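You operate a simulated robot arm through the tools that you are given. There is no shell and no other tool. Be economical: measure what you need, move in short steps, check, and stop when the job is done.

Carry out the task below with a simulated robot arm. There is one attempt and no reset: what you move stays moved.

TASK
Stand the clay pot beside the cream felt pad. It goes on the side that lies toward x +0.7, y -0.7 (a direction in the base frame), with about 3 cm between them.
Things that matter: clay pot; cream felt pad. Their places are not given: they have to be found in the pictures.

It is judged by the outcome, as a careful person would: the job done as asked, and still so three seconds after it is handed in. It fails if anything else is knocked over, pushed out of place, dropped, spilled or broken.

THE ROBOT
A 7-joint arm with a two-finger parallel gripper, fixed in place. Base frame: the origin is at the foot of the arm, x ahead of it, y to its left, z up; the work surface is at about z = 750. Lengths are in mm, angles in rad, forces in N, time in s.
With the tool pointing down near the work surface it reaches from about 200 to 680 mm from the base axis. Its first joint turns from -1.152 to 1.152 rad. Payload 2.4 kg.
Tool frame: the origin (TCP) lies between the finger pads and is the grasp point; the fingertips stand 30 mm ahead of it; z points along the fingers, y is the line along which they close. The gripper opens to 94 mm. The fingers are 28 mm wide and 10 mm thick; the gripper's body (50 by 96 mm) begins 55 mm behind the TCP.
Orientation is that of the tool frame in the base frame, as [roll, pitch, yaw] about the fixed x, y, z axes, in that order (R = Rz(yaw) Ry(pitch) Rx(roll)). With the fingers straight down and closing along the base's y, the tool's x points along the base's -x, its y along +y and its z along -z.

THE INTERFACE
- The arm moves only by the tool send_rows. Its argument "plan" is one flat list of numbers, 4 for each row, row after row: the shift along the tool's x, y, z in units of 30 mm (1.0 is 30 mm), then the turn about the tool's z in units of 5 degrees (1.0 is 5 degrees). In form: [x, y, z, twist, x, y, z, twist, ...]. A call has 1 to 10 rows; each row shifts and turns the commanded pose from where the row before left it, along the tool's axes as they then stand. "jaw" is the finger opening in mm, from 0 to 94, set as the call begins (left out, the last holds). A call with a number of a shift or a turn outside -1 to 1 is refused whole. A row lasts 0.2 s, in which the tool goes at most 50 mm and 0.15 rad; a call with a longer step from one row to the next is refused whole, and so is a gripper value outside its range. A pose out of reach is approached as far as the arm can. The call stops where the force on the tool passes 40 N (or 10 N more than at its start, if that is more) or the arm is blocked; 0.2 s more then pass. The fingers move at their own pace (about 153 mm/s each) and stop on an object; they squeeze with about 36 N. The grip force told is the motor's: it shows also when the fingers shut on nothing. Time passes only in rows, and 0.2 s behind the last, so rows that do not move let the fingers close. It gives the time, the measured TCP pose, the force on the tool (base axes), the opening and the grip force at its end, in the units of the frame above (readings bear some noise), and new pictures: "views" is both (left out), scene, wrist or none.
- Cameras (640 x 400 px; columns grow to the right, rows downward): "scene" is fixed at [55.7, 514.5, 1421.2]; the picture's right is [-0.41, -0.91, 0.00], its down [-0.69, 0.31, -0.65] and it looks along [0.59, -0.27, -0.76] (base axes); focal length 326 px, centre (320, 200). "wrist" rides on the gripper at [-37, 0, -58] in the tool frame; the picture's right is [0.00, -1.00, 0.00], its down [0.97, 0.00, -0.24] and it looks along [0.24, 0.00, 0.97] (tool axes); focal length 218 px, centre (320, 200).
- measure_at(camera, pixels): for up to 12 pixels [column, row] of the newest picture of that camera ("zoom" is the newest enlarged one), the place [x, y, z] in the base frame of the surface seen there, good to about 2 mm, but the place of the scene camera against the robot may be out by one fixed shift of up to 12 mm in any direction. No time passes.
- zoom(camera, box): a new picture of the part [left, top, right, bottom] of that camera's present view, enlarged. No time passes.
- hand_in(): hands the job in; it is judged then, once.

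Work in short steps. Measure before you move; look again where a grasp or a placing could have gone wrong, and mend it. You have 60 turns and 120 pictures in all, the two below and enlarged ones among them. Open the gripper and draw the arm clear of the work before you hand the job in, unless the task says otherwise; then end with one line.

The tools are called as name(argument=value, ...) on one line, values as JSON. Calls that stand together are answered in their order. send_rows: Moves the arm, as the interface text tells. Its arguments: {"type":"object","properties":{"plan":{"type":"array","items":{"type":"number"}},"jaw":{"type":"number"},"views":{"type":"string","enum":["both","scene","wrist","none"]}},"required":["plan"]} The other tools are called the same way: measure_at (camera, pixels) gives the place of the surface under pixels of a picture; zoom (camera, box) takes an enlarged picture of a part of a camera's view; hand_in () hands the job in.

At the start:

```text
time_s: 0.0
tcp_pos: [362.5, 192.8, 978.2]
ee_rot: [3.141, 0.001, 3.142]
force: [-0.3, 0.4, -0.1]
width: 94.0
gripper_force: 0.0
```

scene: 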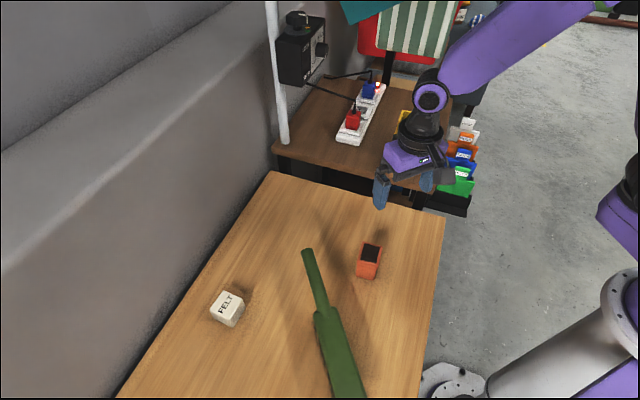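
wrist: 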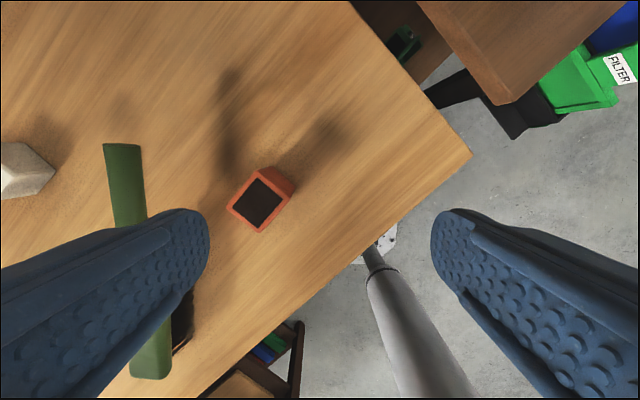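

The scene shows an orange pot at about (369,261), a cream block marked FELT at (228,309), and a green bottle-like thing between them. I enlarge and measure.

zoom(camera="scene", box=[180, 200, 440, 400])

measure_at(camera="scene", pixels=[[370, 253], [369, 271], [360, 248], [381, 248], [229, 303], [224, 291], [244, 301], [231, 317], [211, 310], [308, 250], [322, 310], [345, 390]])

measure_at(camera="wrist", pixels=[[260, 202], [259, 171], [229, 207], [262, 231], [289, 192], [25, 170], [123, 150], [150, 375], [300, 120], [135, 260]])

```text
2.00 times, centred on (310, 300) of scene
```

zoom: 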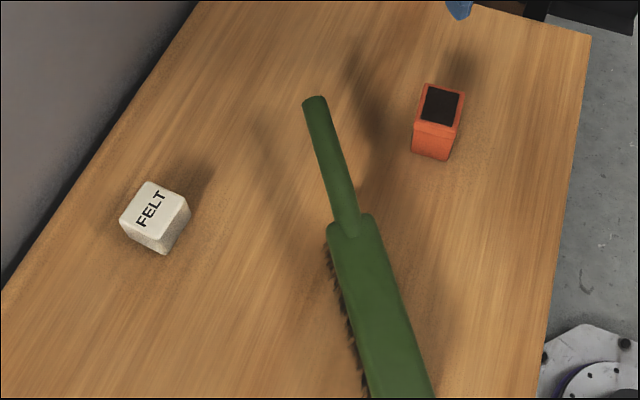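

```text
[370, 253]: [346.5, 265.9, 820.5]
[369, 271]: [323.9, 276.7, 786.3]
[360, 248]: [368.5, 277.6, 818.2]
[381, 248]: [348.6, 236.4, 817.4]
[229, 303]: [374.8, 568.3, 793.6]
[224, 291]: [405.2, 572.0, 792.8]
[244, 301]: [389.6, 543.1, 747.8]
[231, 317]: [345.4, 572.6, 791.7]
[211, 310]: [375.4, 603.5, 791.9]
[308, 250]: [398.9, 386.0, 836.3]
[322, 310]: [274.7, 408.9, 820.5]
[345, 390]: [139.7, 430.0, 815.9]
```

```text
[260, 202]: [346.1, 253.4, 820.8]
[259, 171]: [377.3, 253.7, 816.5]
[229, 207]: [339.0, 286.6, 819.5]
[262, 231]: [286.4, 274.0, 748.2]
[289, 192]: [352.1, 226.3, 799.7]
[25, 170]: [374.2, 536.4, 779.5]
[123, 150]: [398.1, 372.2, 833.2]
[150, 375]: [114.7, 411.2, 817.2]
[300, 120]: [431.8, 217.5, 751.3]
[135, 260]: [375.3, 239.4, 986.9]
```

The wrist view is unbiased, so I enlarge the pot there to get its corners.

zoom(camera="wrist", box=[200, 150, 320, 250])

```text
4.00 times, centred on (260, 200) of wrist
```

zoom: 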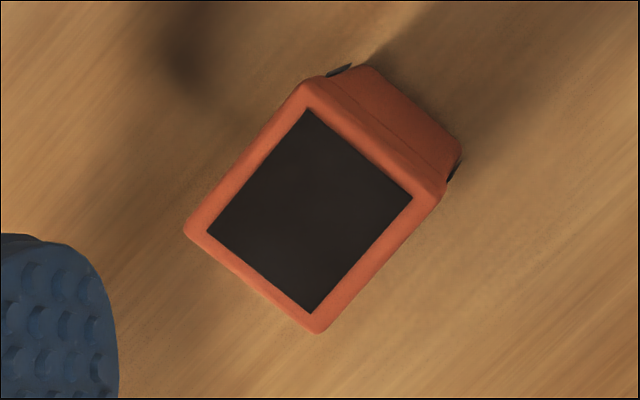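

measure_at(camera="zoom", pixels=[[190, 231], [310, 88], [438, 194], [318, 328], [310, 210], [340, 72], [452, 172], [375, 72], [458, 140], [260, 160], [375, 260], [250, 270]])

zoom(camera="scene", box=[335, 230, 399, 290])

```text
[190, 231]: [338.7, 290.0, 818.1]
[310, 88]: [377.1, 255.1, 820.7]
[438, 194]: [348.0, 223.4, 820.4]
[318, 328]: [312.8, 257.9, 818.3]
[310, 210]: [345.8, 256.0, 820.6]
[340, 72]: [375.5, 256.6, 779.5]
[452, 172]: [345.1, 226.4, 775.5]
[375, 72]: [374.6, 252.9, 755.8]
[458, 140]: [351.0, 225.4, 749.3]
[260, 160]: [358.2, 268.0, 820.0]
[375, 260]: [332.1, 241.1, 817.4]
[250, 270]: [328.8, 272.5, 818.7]
```

```text
6.67 times, centred on (367, 260) of scene
```

zoom: 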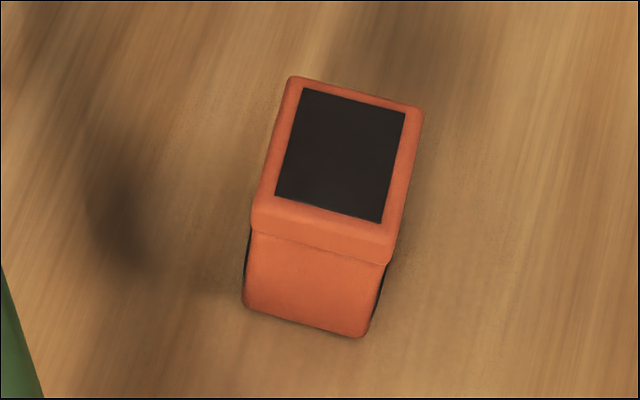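

Pot rim corners: (339,290), (377,255), (348,223), (313,258), so the centre is about (344.5,256.5), 52 x 43 mm, with grip patches on the 43 mm-apart faces. I go look at the pad with the wrist camera first, staying high.

send_rows(plan=[0, 1, 0, 0, 0, 1, 0, 0, 0, 1, 0, 0, 0, 1, 0, 0, 0, 1, 0, 0, 0, 1, 0, 0, 0, 1, 0, 0])

```text
time_s: 1.6
tcp_pos: [361.6, 405.2, 978.1]
ee_rot: [-3.141, -0.002, 3.141]
force: [0.5, -0.1, -0.9]
width: 94.0
gripper_force: 0.0
```

scene: 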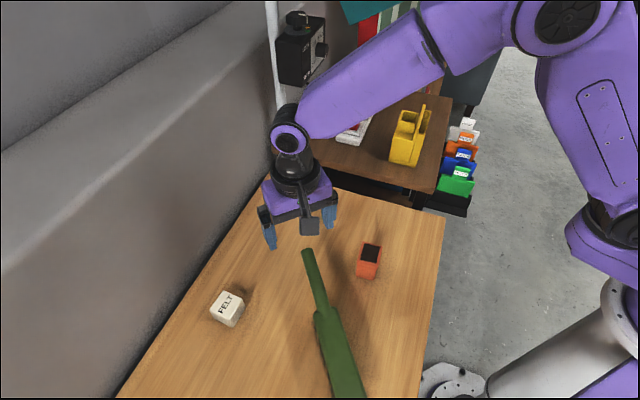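
wrist: 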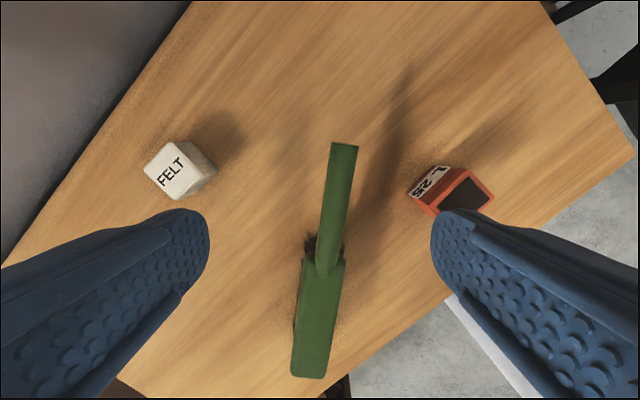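

Pad visible at (180,170). I enlarge both it and the pot's labelled side.

zoom(camera="wrist", box=[390, 140, 510, 220])

zoom(camera="wrist", box=[120, 120, 240, 220])

```text
5.00 times, centred on (450, 180) of wrist
```

zoom: 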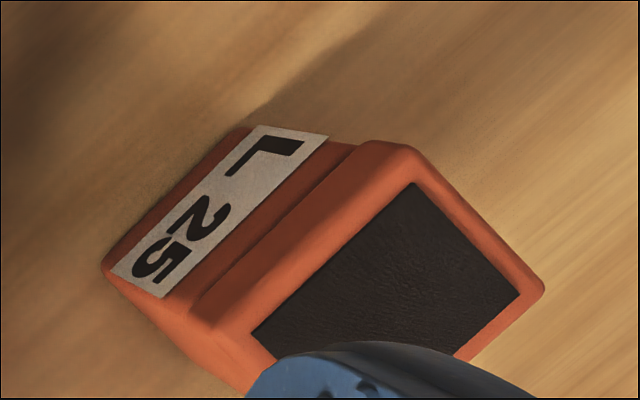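

```text
4.00 times, centred on (180, 170) of wrist
```

zoom: 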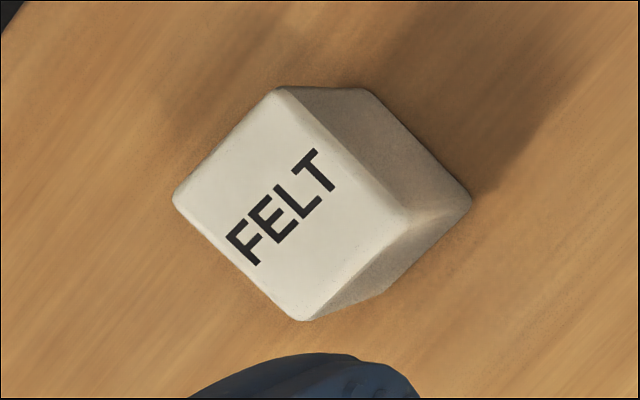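

measure_at(camera="zoom", pixels=[[279, 91], [178, 199], [300, 316], [406, 218], [290, 205], [365, 92], [465, 195], [380, 292], [440, 222]])

measure_at(camera="wrist", pixels=[[343, 148], [331, 144], [356, 147], [320, 200], [300, 265], [345, 262], [312, 375]])

```text
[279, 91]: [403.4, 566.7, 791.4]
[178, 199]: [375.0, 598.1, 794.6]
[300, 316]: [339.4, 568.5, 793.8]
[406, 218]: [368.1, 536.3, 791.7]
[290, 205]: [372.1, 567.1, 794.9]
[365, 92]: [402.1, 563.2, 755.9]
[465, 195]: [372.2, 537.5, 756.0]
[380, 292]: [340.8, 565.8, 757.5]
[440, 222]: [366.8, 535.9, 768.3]
```

```text
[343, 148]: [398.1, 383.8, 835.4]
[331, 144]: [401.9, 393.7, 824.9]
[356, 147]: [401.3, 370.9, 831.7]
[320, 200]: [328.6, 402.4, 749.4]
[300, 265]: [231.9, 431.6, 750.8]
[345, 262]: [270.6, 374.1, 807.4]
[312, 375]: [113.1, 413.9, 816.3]
```

Pad: centre (371.5,567.4), side normal near the asked direction, half-depth ~21 mm. So pot centre target ≈ (426,513). Now back over the pot and turn 42.5° so the fingers close across its 43 mm faces.

send_rows(plan=[0.57, -1, 0, 1, 0, 0, 0, 0], views="none")

```text
time_s: 2.2
tcp_pos: [344.8, 373.8, 980.4]
ee_rot: [-3.142, 0.001, 3.051]
force: [-0.2, -0.1, -1.1]
width: 94.0
gripper_force: 0.0
```

send_rows(plan=[-0.085, -0.97, 0, 0, -0.085, -0.97, 0, 0, -0.085, -0.97, 0, 0, -0.085, -0.97, 0, 0, 0, 0, 0, 1, 0, 0, 0, 1, 0, 0, 0, 1, 0, 0, 0, 1, 0, 0, 0, 1, 0, 0, 0, 1], views="none")

send_rows(plan=[0, 0, 1, 1, 0, 0, 1, 0.5, 0, 0, 1, 0, 0, 0, 0, 0])

```text
time_s: 4.4
tcp_pos: [345.1, 257.2, 979.1]
ee_rot: [3.141, 0.002, 2.528]
force: [-0.6, 0.0, 0.7]
width: 94.1
gripper_force: 0.1
```

```text
time_s: 5.4
tcp_pos: [346.3, 256.9, 886.9]
ee_rot: [-3.141, -0.001, 2.399]
force: [-1.0, 0.0, -0.1]
width: 94.0
gripper_force: 0.0
```

scene: 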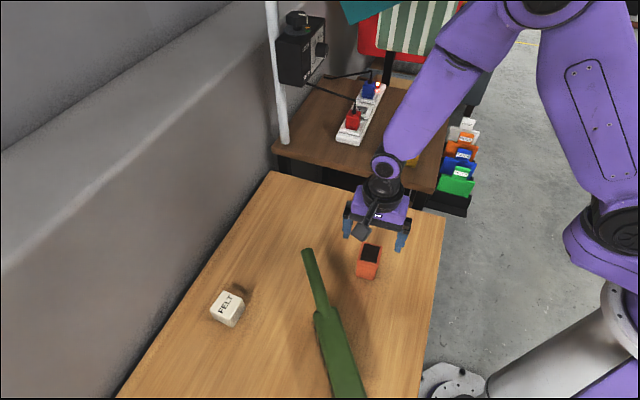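
wrist: 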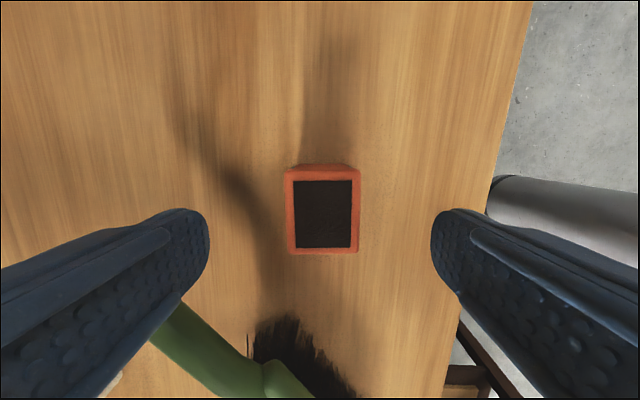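

Fingers aligned and centred on the pot at (323,210). A quick check of its centre.

measure_at(camera="wrist", pixels=[[287, 173], [357, 172], [290, 250], [356, 250], [323, 213]])

```text
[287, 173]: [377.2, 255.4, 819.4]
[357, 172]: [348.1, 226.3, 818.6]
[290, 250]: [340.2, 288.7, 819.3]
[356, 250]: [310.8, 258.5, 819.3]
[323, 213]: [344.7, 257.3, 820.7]
```

Centre (344,257): good. Descend to TCP z≈785, then close.

send_rows(plan=[0, 0, 0.85, 0, 0, 0, 0.85, 0, 0, 0, 0.85, 0, 0, 0, 0.85, 0, 0, 0, 0, 0], views="wrist")

send_rows(plan=[0, 0, 0, 0, 0, 0, 0, 0, 0, 0, 0, 0], jaw=30)

```text
time_s: 6.6
tcp_pos: [346.6, 255.2, 786.2]
ee_rot: [-3.141, -0.001, 2.399]
force: [-0.2, 0.6, 0.5]
width: 94.0
gripper_force: 0.0
```

wrist: 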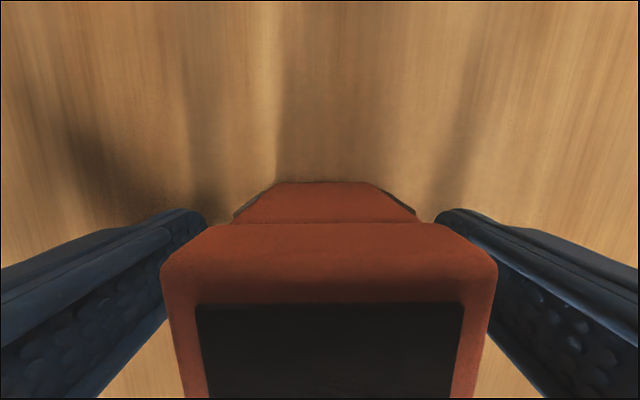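

```text
time_s: 7.4
tcp_pos: [346.7, 256.6, 786.3]
ee_rot: [3.141, 0.001, 2.401]
force: [-0.4, 0.1, 0.6]
width: 50.4
gripper_force: 36.0
```

scene: 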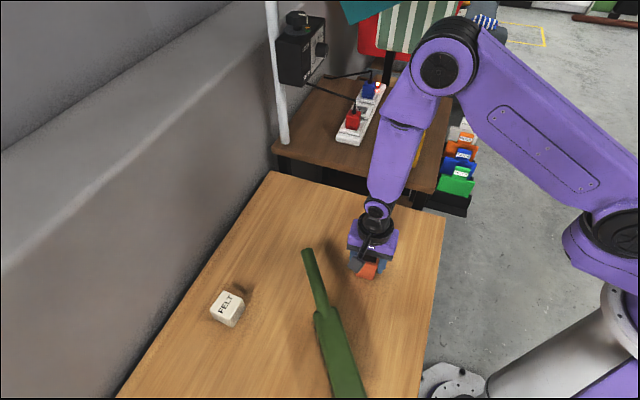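
wrist: 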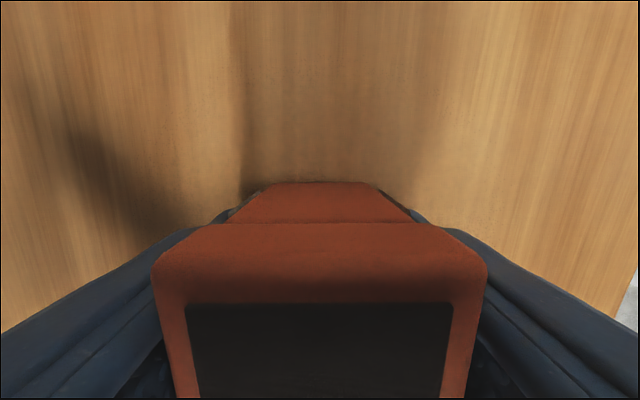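

Gripped at 50 mm with 36 N. Lift slowly and check it holds.

send_rows(plan=[0, 0, -0.3, 0, 0, 0, -0.5, 0, 0, 0, -0.7, 0, 0, 0, 0, 0])

```text
time_s: 8.4
tcp_pos: [347.3, 256.7, 831.3]
ee_rot: [3.14, 0.0, 2.4]
force: [-0.2, 0.0, -3.5]
width: 50.5
gripper_force: 35.8
```

scene: 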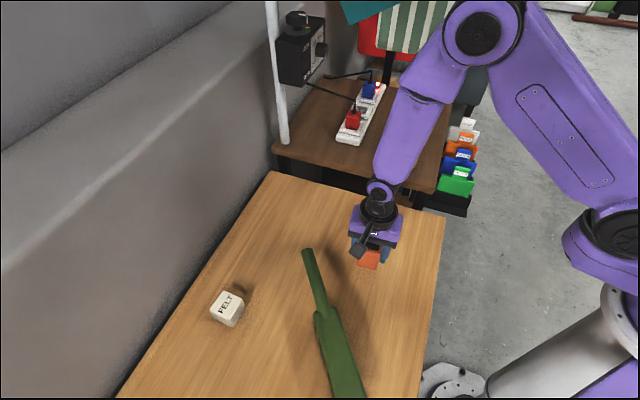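
wrist: 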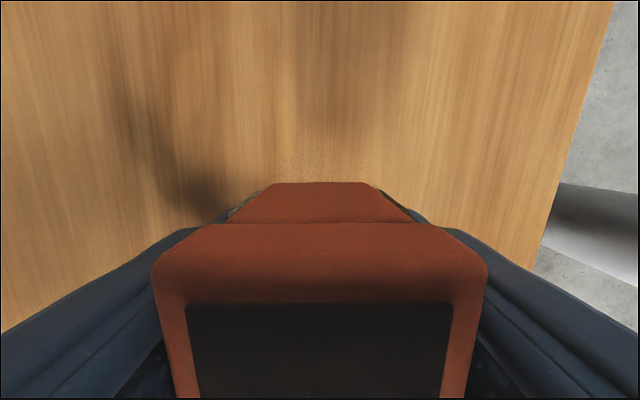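

Pot held well. Raise to clear the brush (bottom >870), then carry most of the way.

send_rows(plan=[0, 0, -1, 0, 0, 0, -1, 0, 0, 0, -1, 0, 0.417, 0.902, 0, 0, 0.417, 0.902, 0, 0, 0.417, 0.902, 0, 0, 0.417, 0.902, 0, 0, 0.417, 0.902, 0, 0, 0.417, 0.902, 0, 0, 0, 0, 0, 0])

```text
time_s: 10.6
tcp_pos: [400.6, 426.8, 921.6]
ee_rot: [-3.141, 0.0, 2.4]
force: [0.2, 0.1, -3.5]
width: 50.1
gripper_force: 35.8
```

scene: 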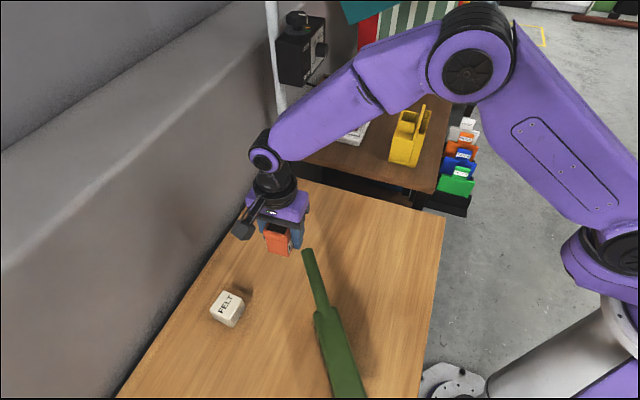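
wrist: 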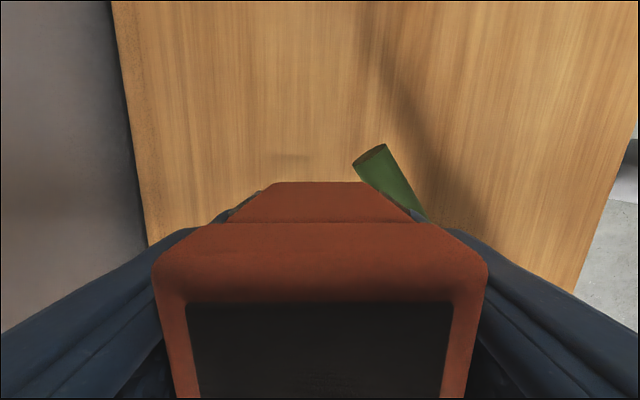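

Before going further, check clearance to the wall along the table's left edge.

measure_at(camera="wrist", pixels=[[150, 220], [118, 30], [140, 150], [100, 50], [60, 120], [20, 60], [80, 200]])

measure_at(camera="scene", pixels=[[205, 260], [190, 255], [150, 210], [240, 200], [180, 150], [243, 229], [120, 160]])

```text
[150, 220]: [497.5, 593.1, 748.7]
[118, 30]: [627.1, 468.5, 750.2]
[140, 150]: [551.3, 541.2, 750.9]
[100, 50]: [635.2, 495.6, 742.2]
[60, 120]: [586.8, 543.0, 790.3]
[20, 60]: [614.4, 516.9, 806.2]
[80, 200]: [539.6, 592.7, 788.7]
```

```text
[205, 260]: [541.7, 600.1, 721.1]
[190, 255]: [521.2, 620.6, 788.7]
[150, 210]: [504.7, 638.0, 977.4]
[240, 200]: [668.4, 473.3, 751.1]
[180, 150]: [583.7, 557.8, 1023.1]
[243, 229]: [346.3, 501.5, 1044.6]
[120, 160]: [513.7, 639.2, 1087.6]
```

Wall is >130 mm from the target along its normal, enough room. Move above the target and turn 5° to sit square with the pad.

send_rows(plan=[0.414, 0.911, 0, 0, 0.414, 0.911, 0, 0, 0.414, 0.911, 0, 0, 0, 0, 0, 0.8, 0, 0, 0, 0])

```text
time_s: 11.8
tcp_pos: [428.1, 511.8, 921.2]
ee_rot: [3.14, 0.0, 2.328]
force: [0.9, -0.1, -2.2]
width: 50.0
gripper_force: 35.5
```

scene: 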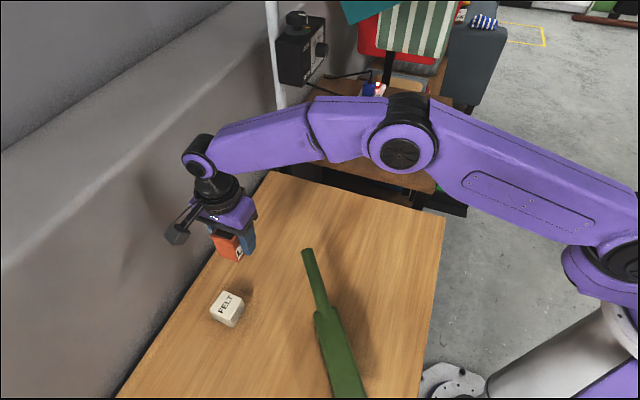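
wrist: 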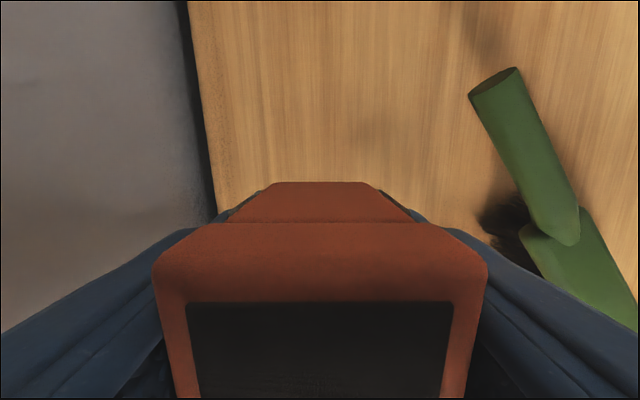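

There's a protruding piece on the gripper's pad-ward side at scene (178,237); I check how low it will hang over the pad.

measure_at(camera="scene", pixels=[[178, 240], [172, 230], [186, 240], [180, 228], [195, 215], [230, 250], [220, 238]])

zoom(camera="scene", box=[150, 130, 290, 340])

```text
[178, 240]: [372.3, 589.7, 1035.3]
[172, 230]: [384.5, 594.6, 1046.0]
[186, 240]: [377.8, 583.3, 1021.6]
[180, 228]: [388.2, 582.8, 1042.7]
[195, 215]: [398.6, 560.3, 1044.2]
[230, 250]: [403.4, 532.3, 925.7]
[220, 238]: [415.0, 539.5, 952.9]
```

```text
1.90 times, centred on (220, 235) of scene
```

zoom: 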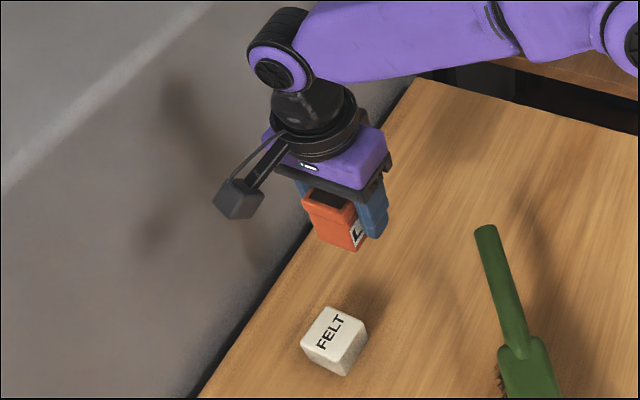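

It sits ~100 mm above the TCP, so it clears the pad by ~85 mm. Descend to just above the table.

send_rows(plan=[0, 0, 0.9, 0, 0, 0, 0.9, 0, 0, 0, 0.9, 0, 0, 0, 0.9, 0, 0, 0, 0.4, 0, 0, 0, 0, 0])

```text
time_s: 13.2
tcp_pos: [430.2, 512.7, 801.5]
ee_rot: [3.141, 0.0, 2.331]
force: [0.0, 0.2, -3.1]
width: 50.1
gripper_force: 36.1
```

scene: 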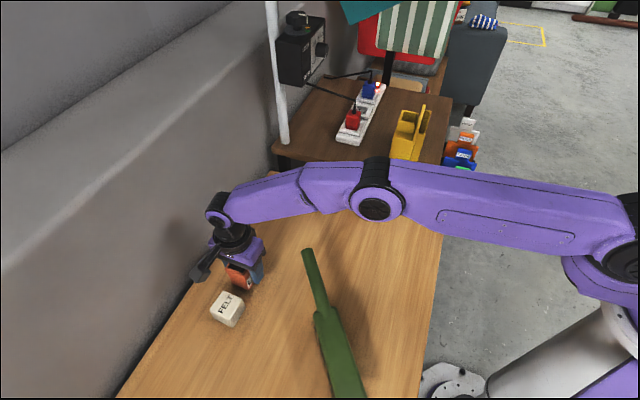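
wrist: 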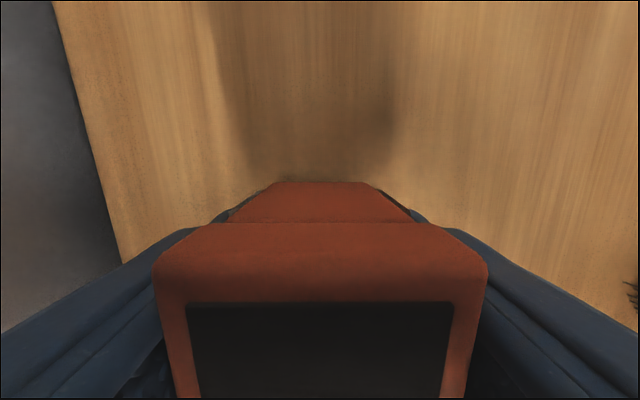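

Check the gap with the scene camera (its bias cancels in a difference).

zoom(camera="scene", box=[190, 240, 280, 335])

```text
4.21 times, centred on (235, 288) of scene
```

zoom: 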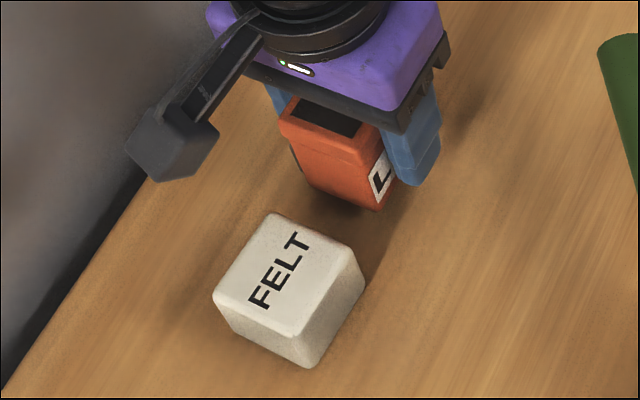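

measure_at(camera="zoom", pixels=[[330, 180], [350, 190], [375, 204], [310, 160], [320, 145], [340, 150], [275, 216], [352, 250], [312, 230], [282, 250], [222, 296], [296, 326]])

```text
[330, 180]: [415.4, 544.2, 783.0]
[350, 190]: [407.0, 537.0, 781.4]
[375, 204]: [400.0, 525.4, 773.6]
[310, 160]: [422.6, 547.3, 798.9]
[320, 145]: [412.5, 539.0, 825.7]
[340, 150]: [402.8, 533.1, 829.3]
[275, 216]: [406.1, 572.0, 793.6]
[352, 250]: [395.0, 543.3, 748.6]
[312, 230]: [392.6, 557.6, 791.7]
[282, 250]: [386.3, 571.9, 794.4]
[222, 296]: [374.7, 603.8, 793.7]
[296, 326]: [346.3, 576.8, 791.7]
```

Gap now ≈26 mm; shift 3–4 mm outward and lower slowly to the table.

send_rows(plan=[-0.12, 0, 0.2, 0, 0, 0, 0.15, 0, 0, 0, 0.08, 0, 0, 0, 0.04, 0, 0, 0, 0, 0], views="none")

```text
time_s: 14.4
tcp_pos: [431.0, 509.9, 786.6]
ee_rot: [3.142, 0.0, 2.331]
force: [-0.4, -0.5, -2.3]
width: 50.0
gripper_force: 35.8
```

send_rows(plan=[0, 0, 0.03, 0, 0, 0, 0.02, 0], views="none")

```text
time_s: 15.0
tcp_pos: [431.6, 510.5, 785.6]
ee_rot: [3.141, 0.0, 2.331]
force: [-1.6, -3.1, 5.6]
width: 50.0
gripper_force: 36.1
```

Contact with the table (force now upward, +5.6). Release gently, then view.

send_rows(plan=[0, 0, 0, 0, 0, 0, 0, 0], jaw=90)

```text
time_s: 15.6
tcp_pos: [431.3, 510.1, 785.5]
ee_rot: [-3.141, 0.0, 2.33]
force: [0.5, -0.1, 0.0]
width: 90.2
gripper_force: 0.2
```

scene: 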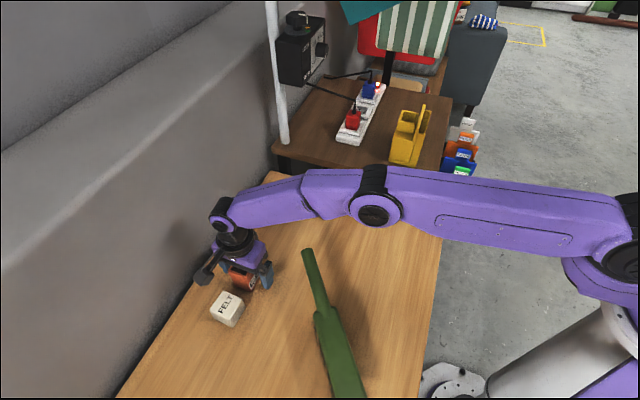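
wrist: 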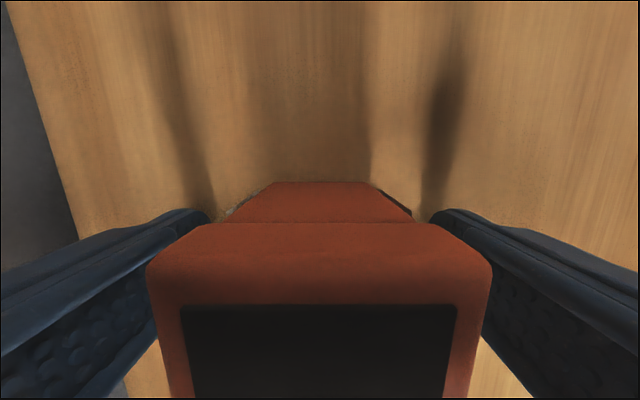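

Released, pot upright. Raise straight up.

send_rows(plan=[0, 0, -0.5, 0, 0, 0, -1, 0, 0, 0, -1, 0, 0, 0, -1, 0, 0, 0, -1, 0, 0, 0, -1, 0, 0, 0, 0, 0])

```text
time_s: 17.2
tcp_pos: [431.8, 510.2, 950.3]
ee_rot: [3.141, 0.0, 2.33]
force: [0.4, -0.7, -0.8]
width: 90.2
gripper_force: 0.0
```

scene: 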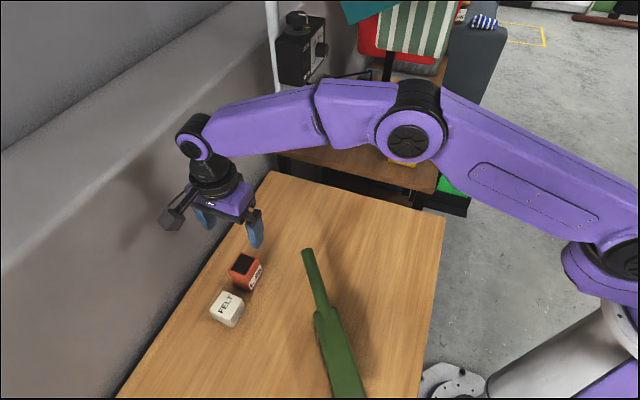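
wrist: 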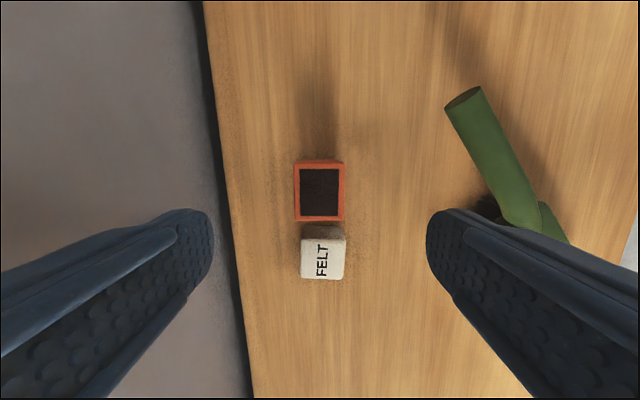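

Pot stands upright, lined up with the pad. I measure the gap.

zoom(camera="wrist", box=[280, 150, 370, 290])

zoom(camera="scene", box=[195, 245, 275, 335])

measure_at(camera="wrist", pixels=[[297, 219], [320, 218], [341, 218], [303, 241], [323, 241], [343, 241], [304, 276], [342, 276], [297, 163], [341, 163]])

```text
2.86 times, centred on (325, 220) of wrist
```

zoom: 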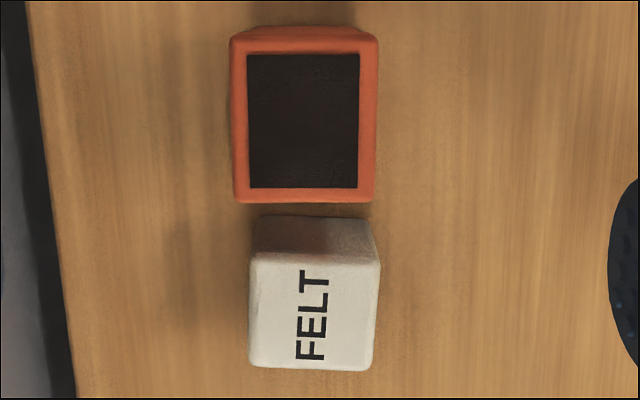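

```text
4.44 times, centred on (235, 290) of scene
```

zoom: 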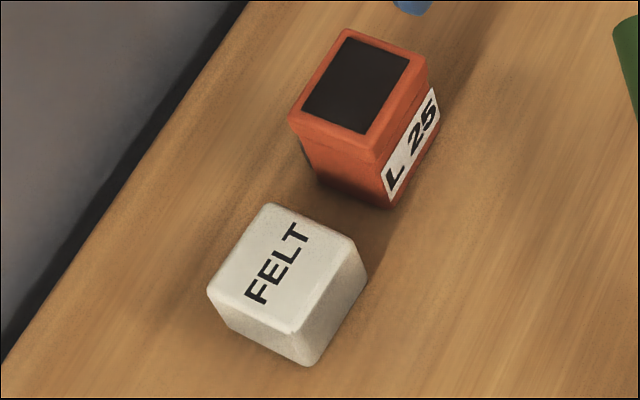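

```text
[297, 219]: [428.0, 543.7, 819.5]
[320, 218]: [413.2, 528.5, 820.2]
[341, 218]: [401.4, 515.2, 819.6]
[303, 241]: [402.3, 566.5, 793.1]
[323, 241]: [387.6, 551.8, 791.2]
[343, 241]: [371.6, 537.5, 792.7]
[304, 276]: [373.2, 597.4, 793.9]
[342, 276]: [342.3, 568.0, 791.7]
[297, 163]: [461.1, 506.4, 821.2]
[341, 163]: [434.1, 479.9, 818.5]
```

Gap is about 31 mm, laterally aligned within ~2 mm, brush and pad unmoved. Draw the arm away.

send_rows(plan=[0, 0, -1, 0, -0.5, -0.8, 0, 0, -0.5, -0.8, 0, 0, -0.5, -0.8, 0, 0, -0.5, -0.8, 0, 0, -0.5, -0.8, 0, 0, -0.5, -0.8, 0, 0, -0.5, -0.8, 0, 0, 0, 0, 0, 0], views="scene")

```text
time_s: 19.2
tcp_pos: [383.3, 319.8, 980.9]
ee_rot: [3.141, 0.0, 2.328]
force: [-0.6, -0.1, -0.5]
width: 89.7
gripper_force: 0.0
```

scene: 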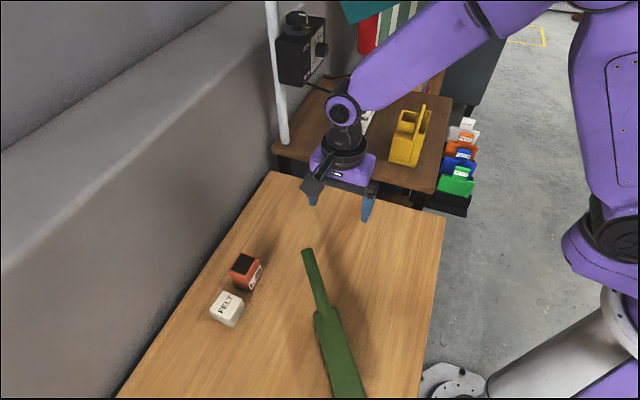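

The pot stands at (245,272) beside the pad and the arm is clear; hand in.

hand_in()

```text
The job is handed in.
```

The clay pot stands upright beside the cream felt pad on its +x/−y side, with a gap of about 3 cm. The pad and the brush did not move, and the job is handed in.
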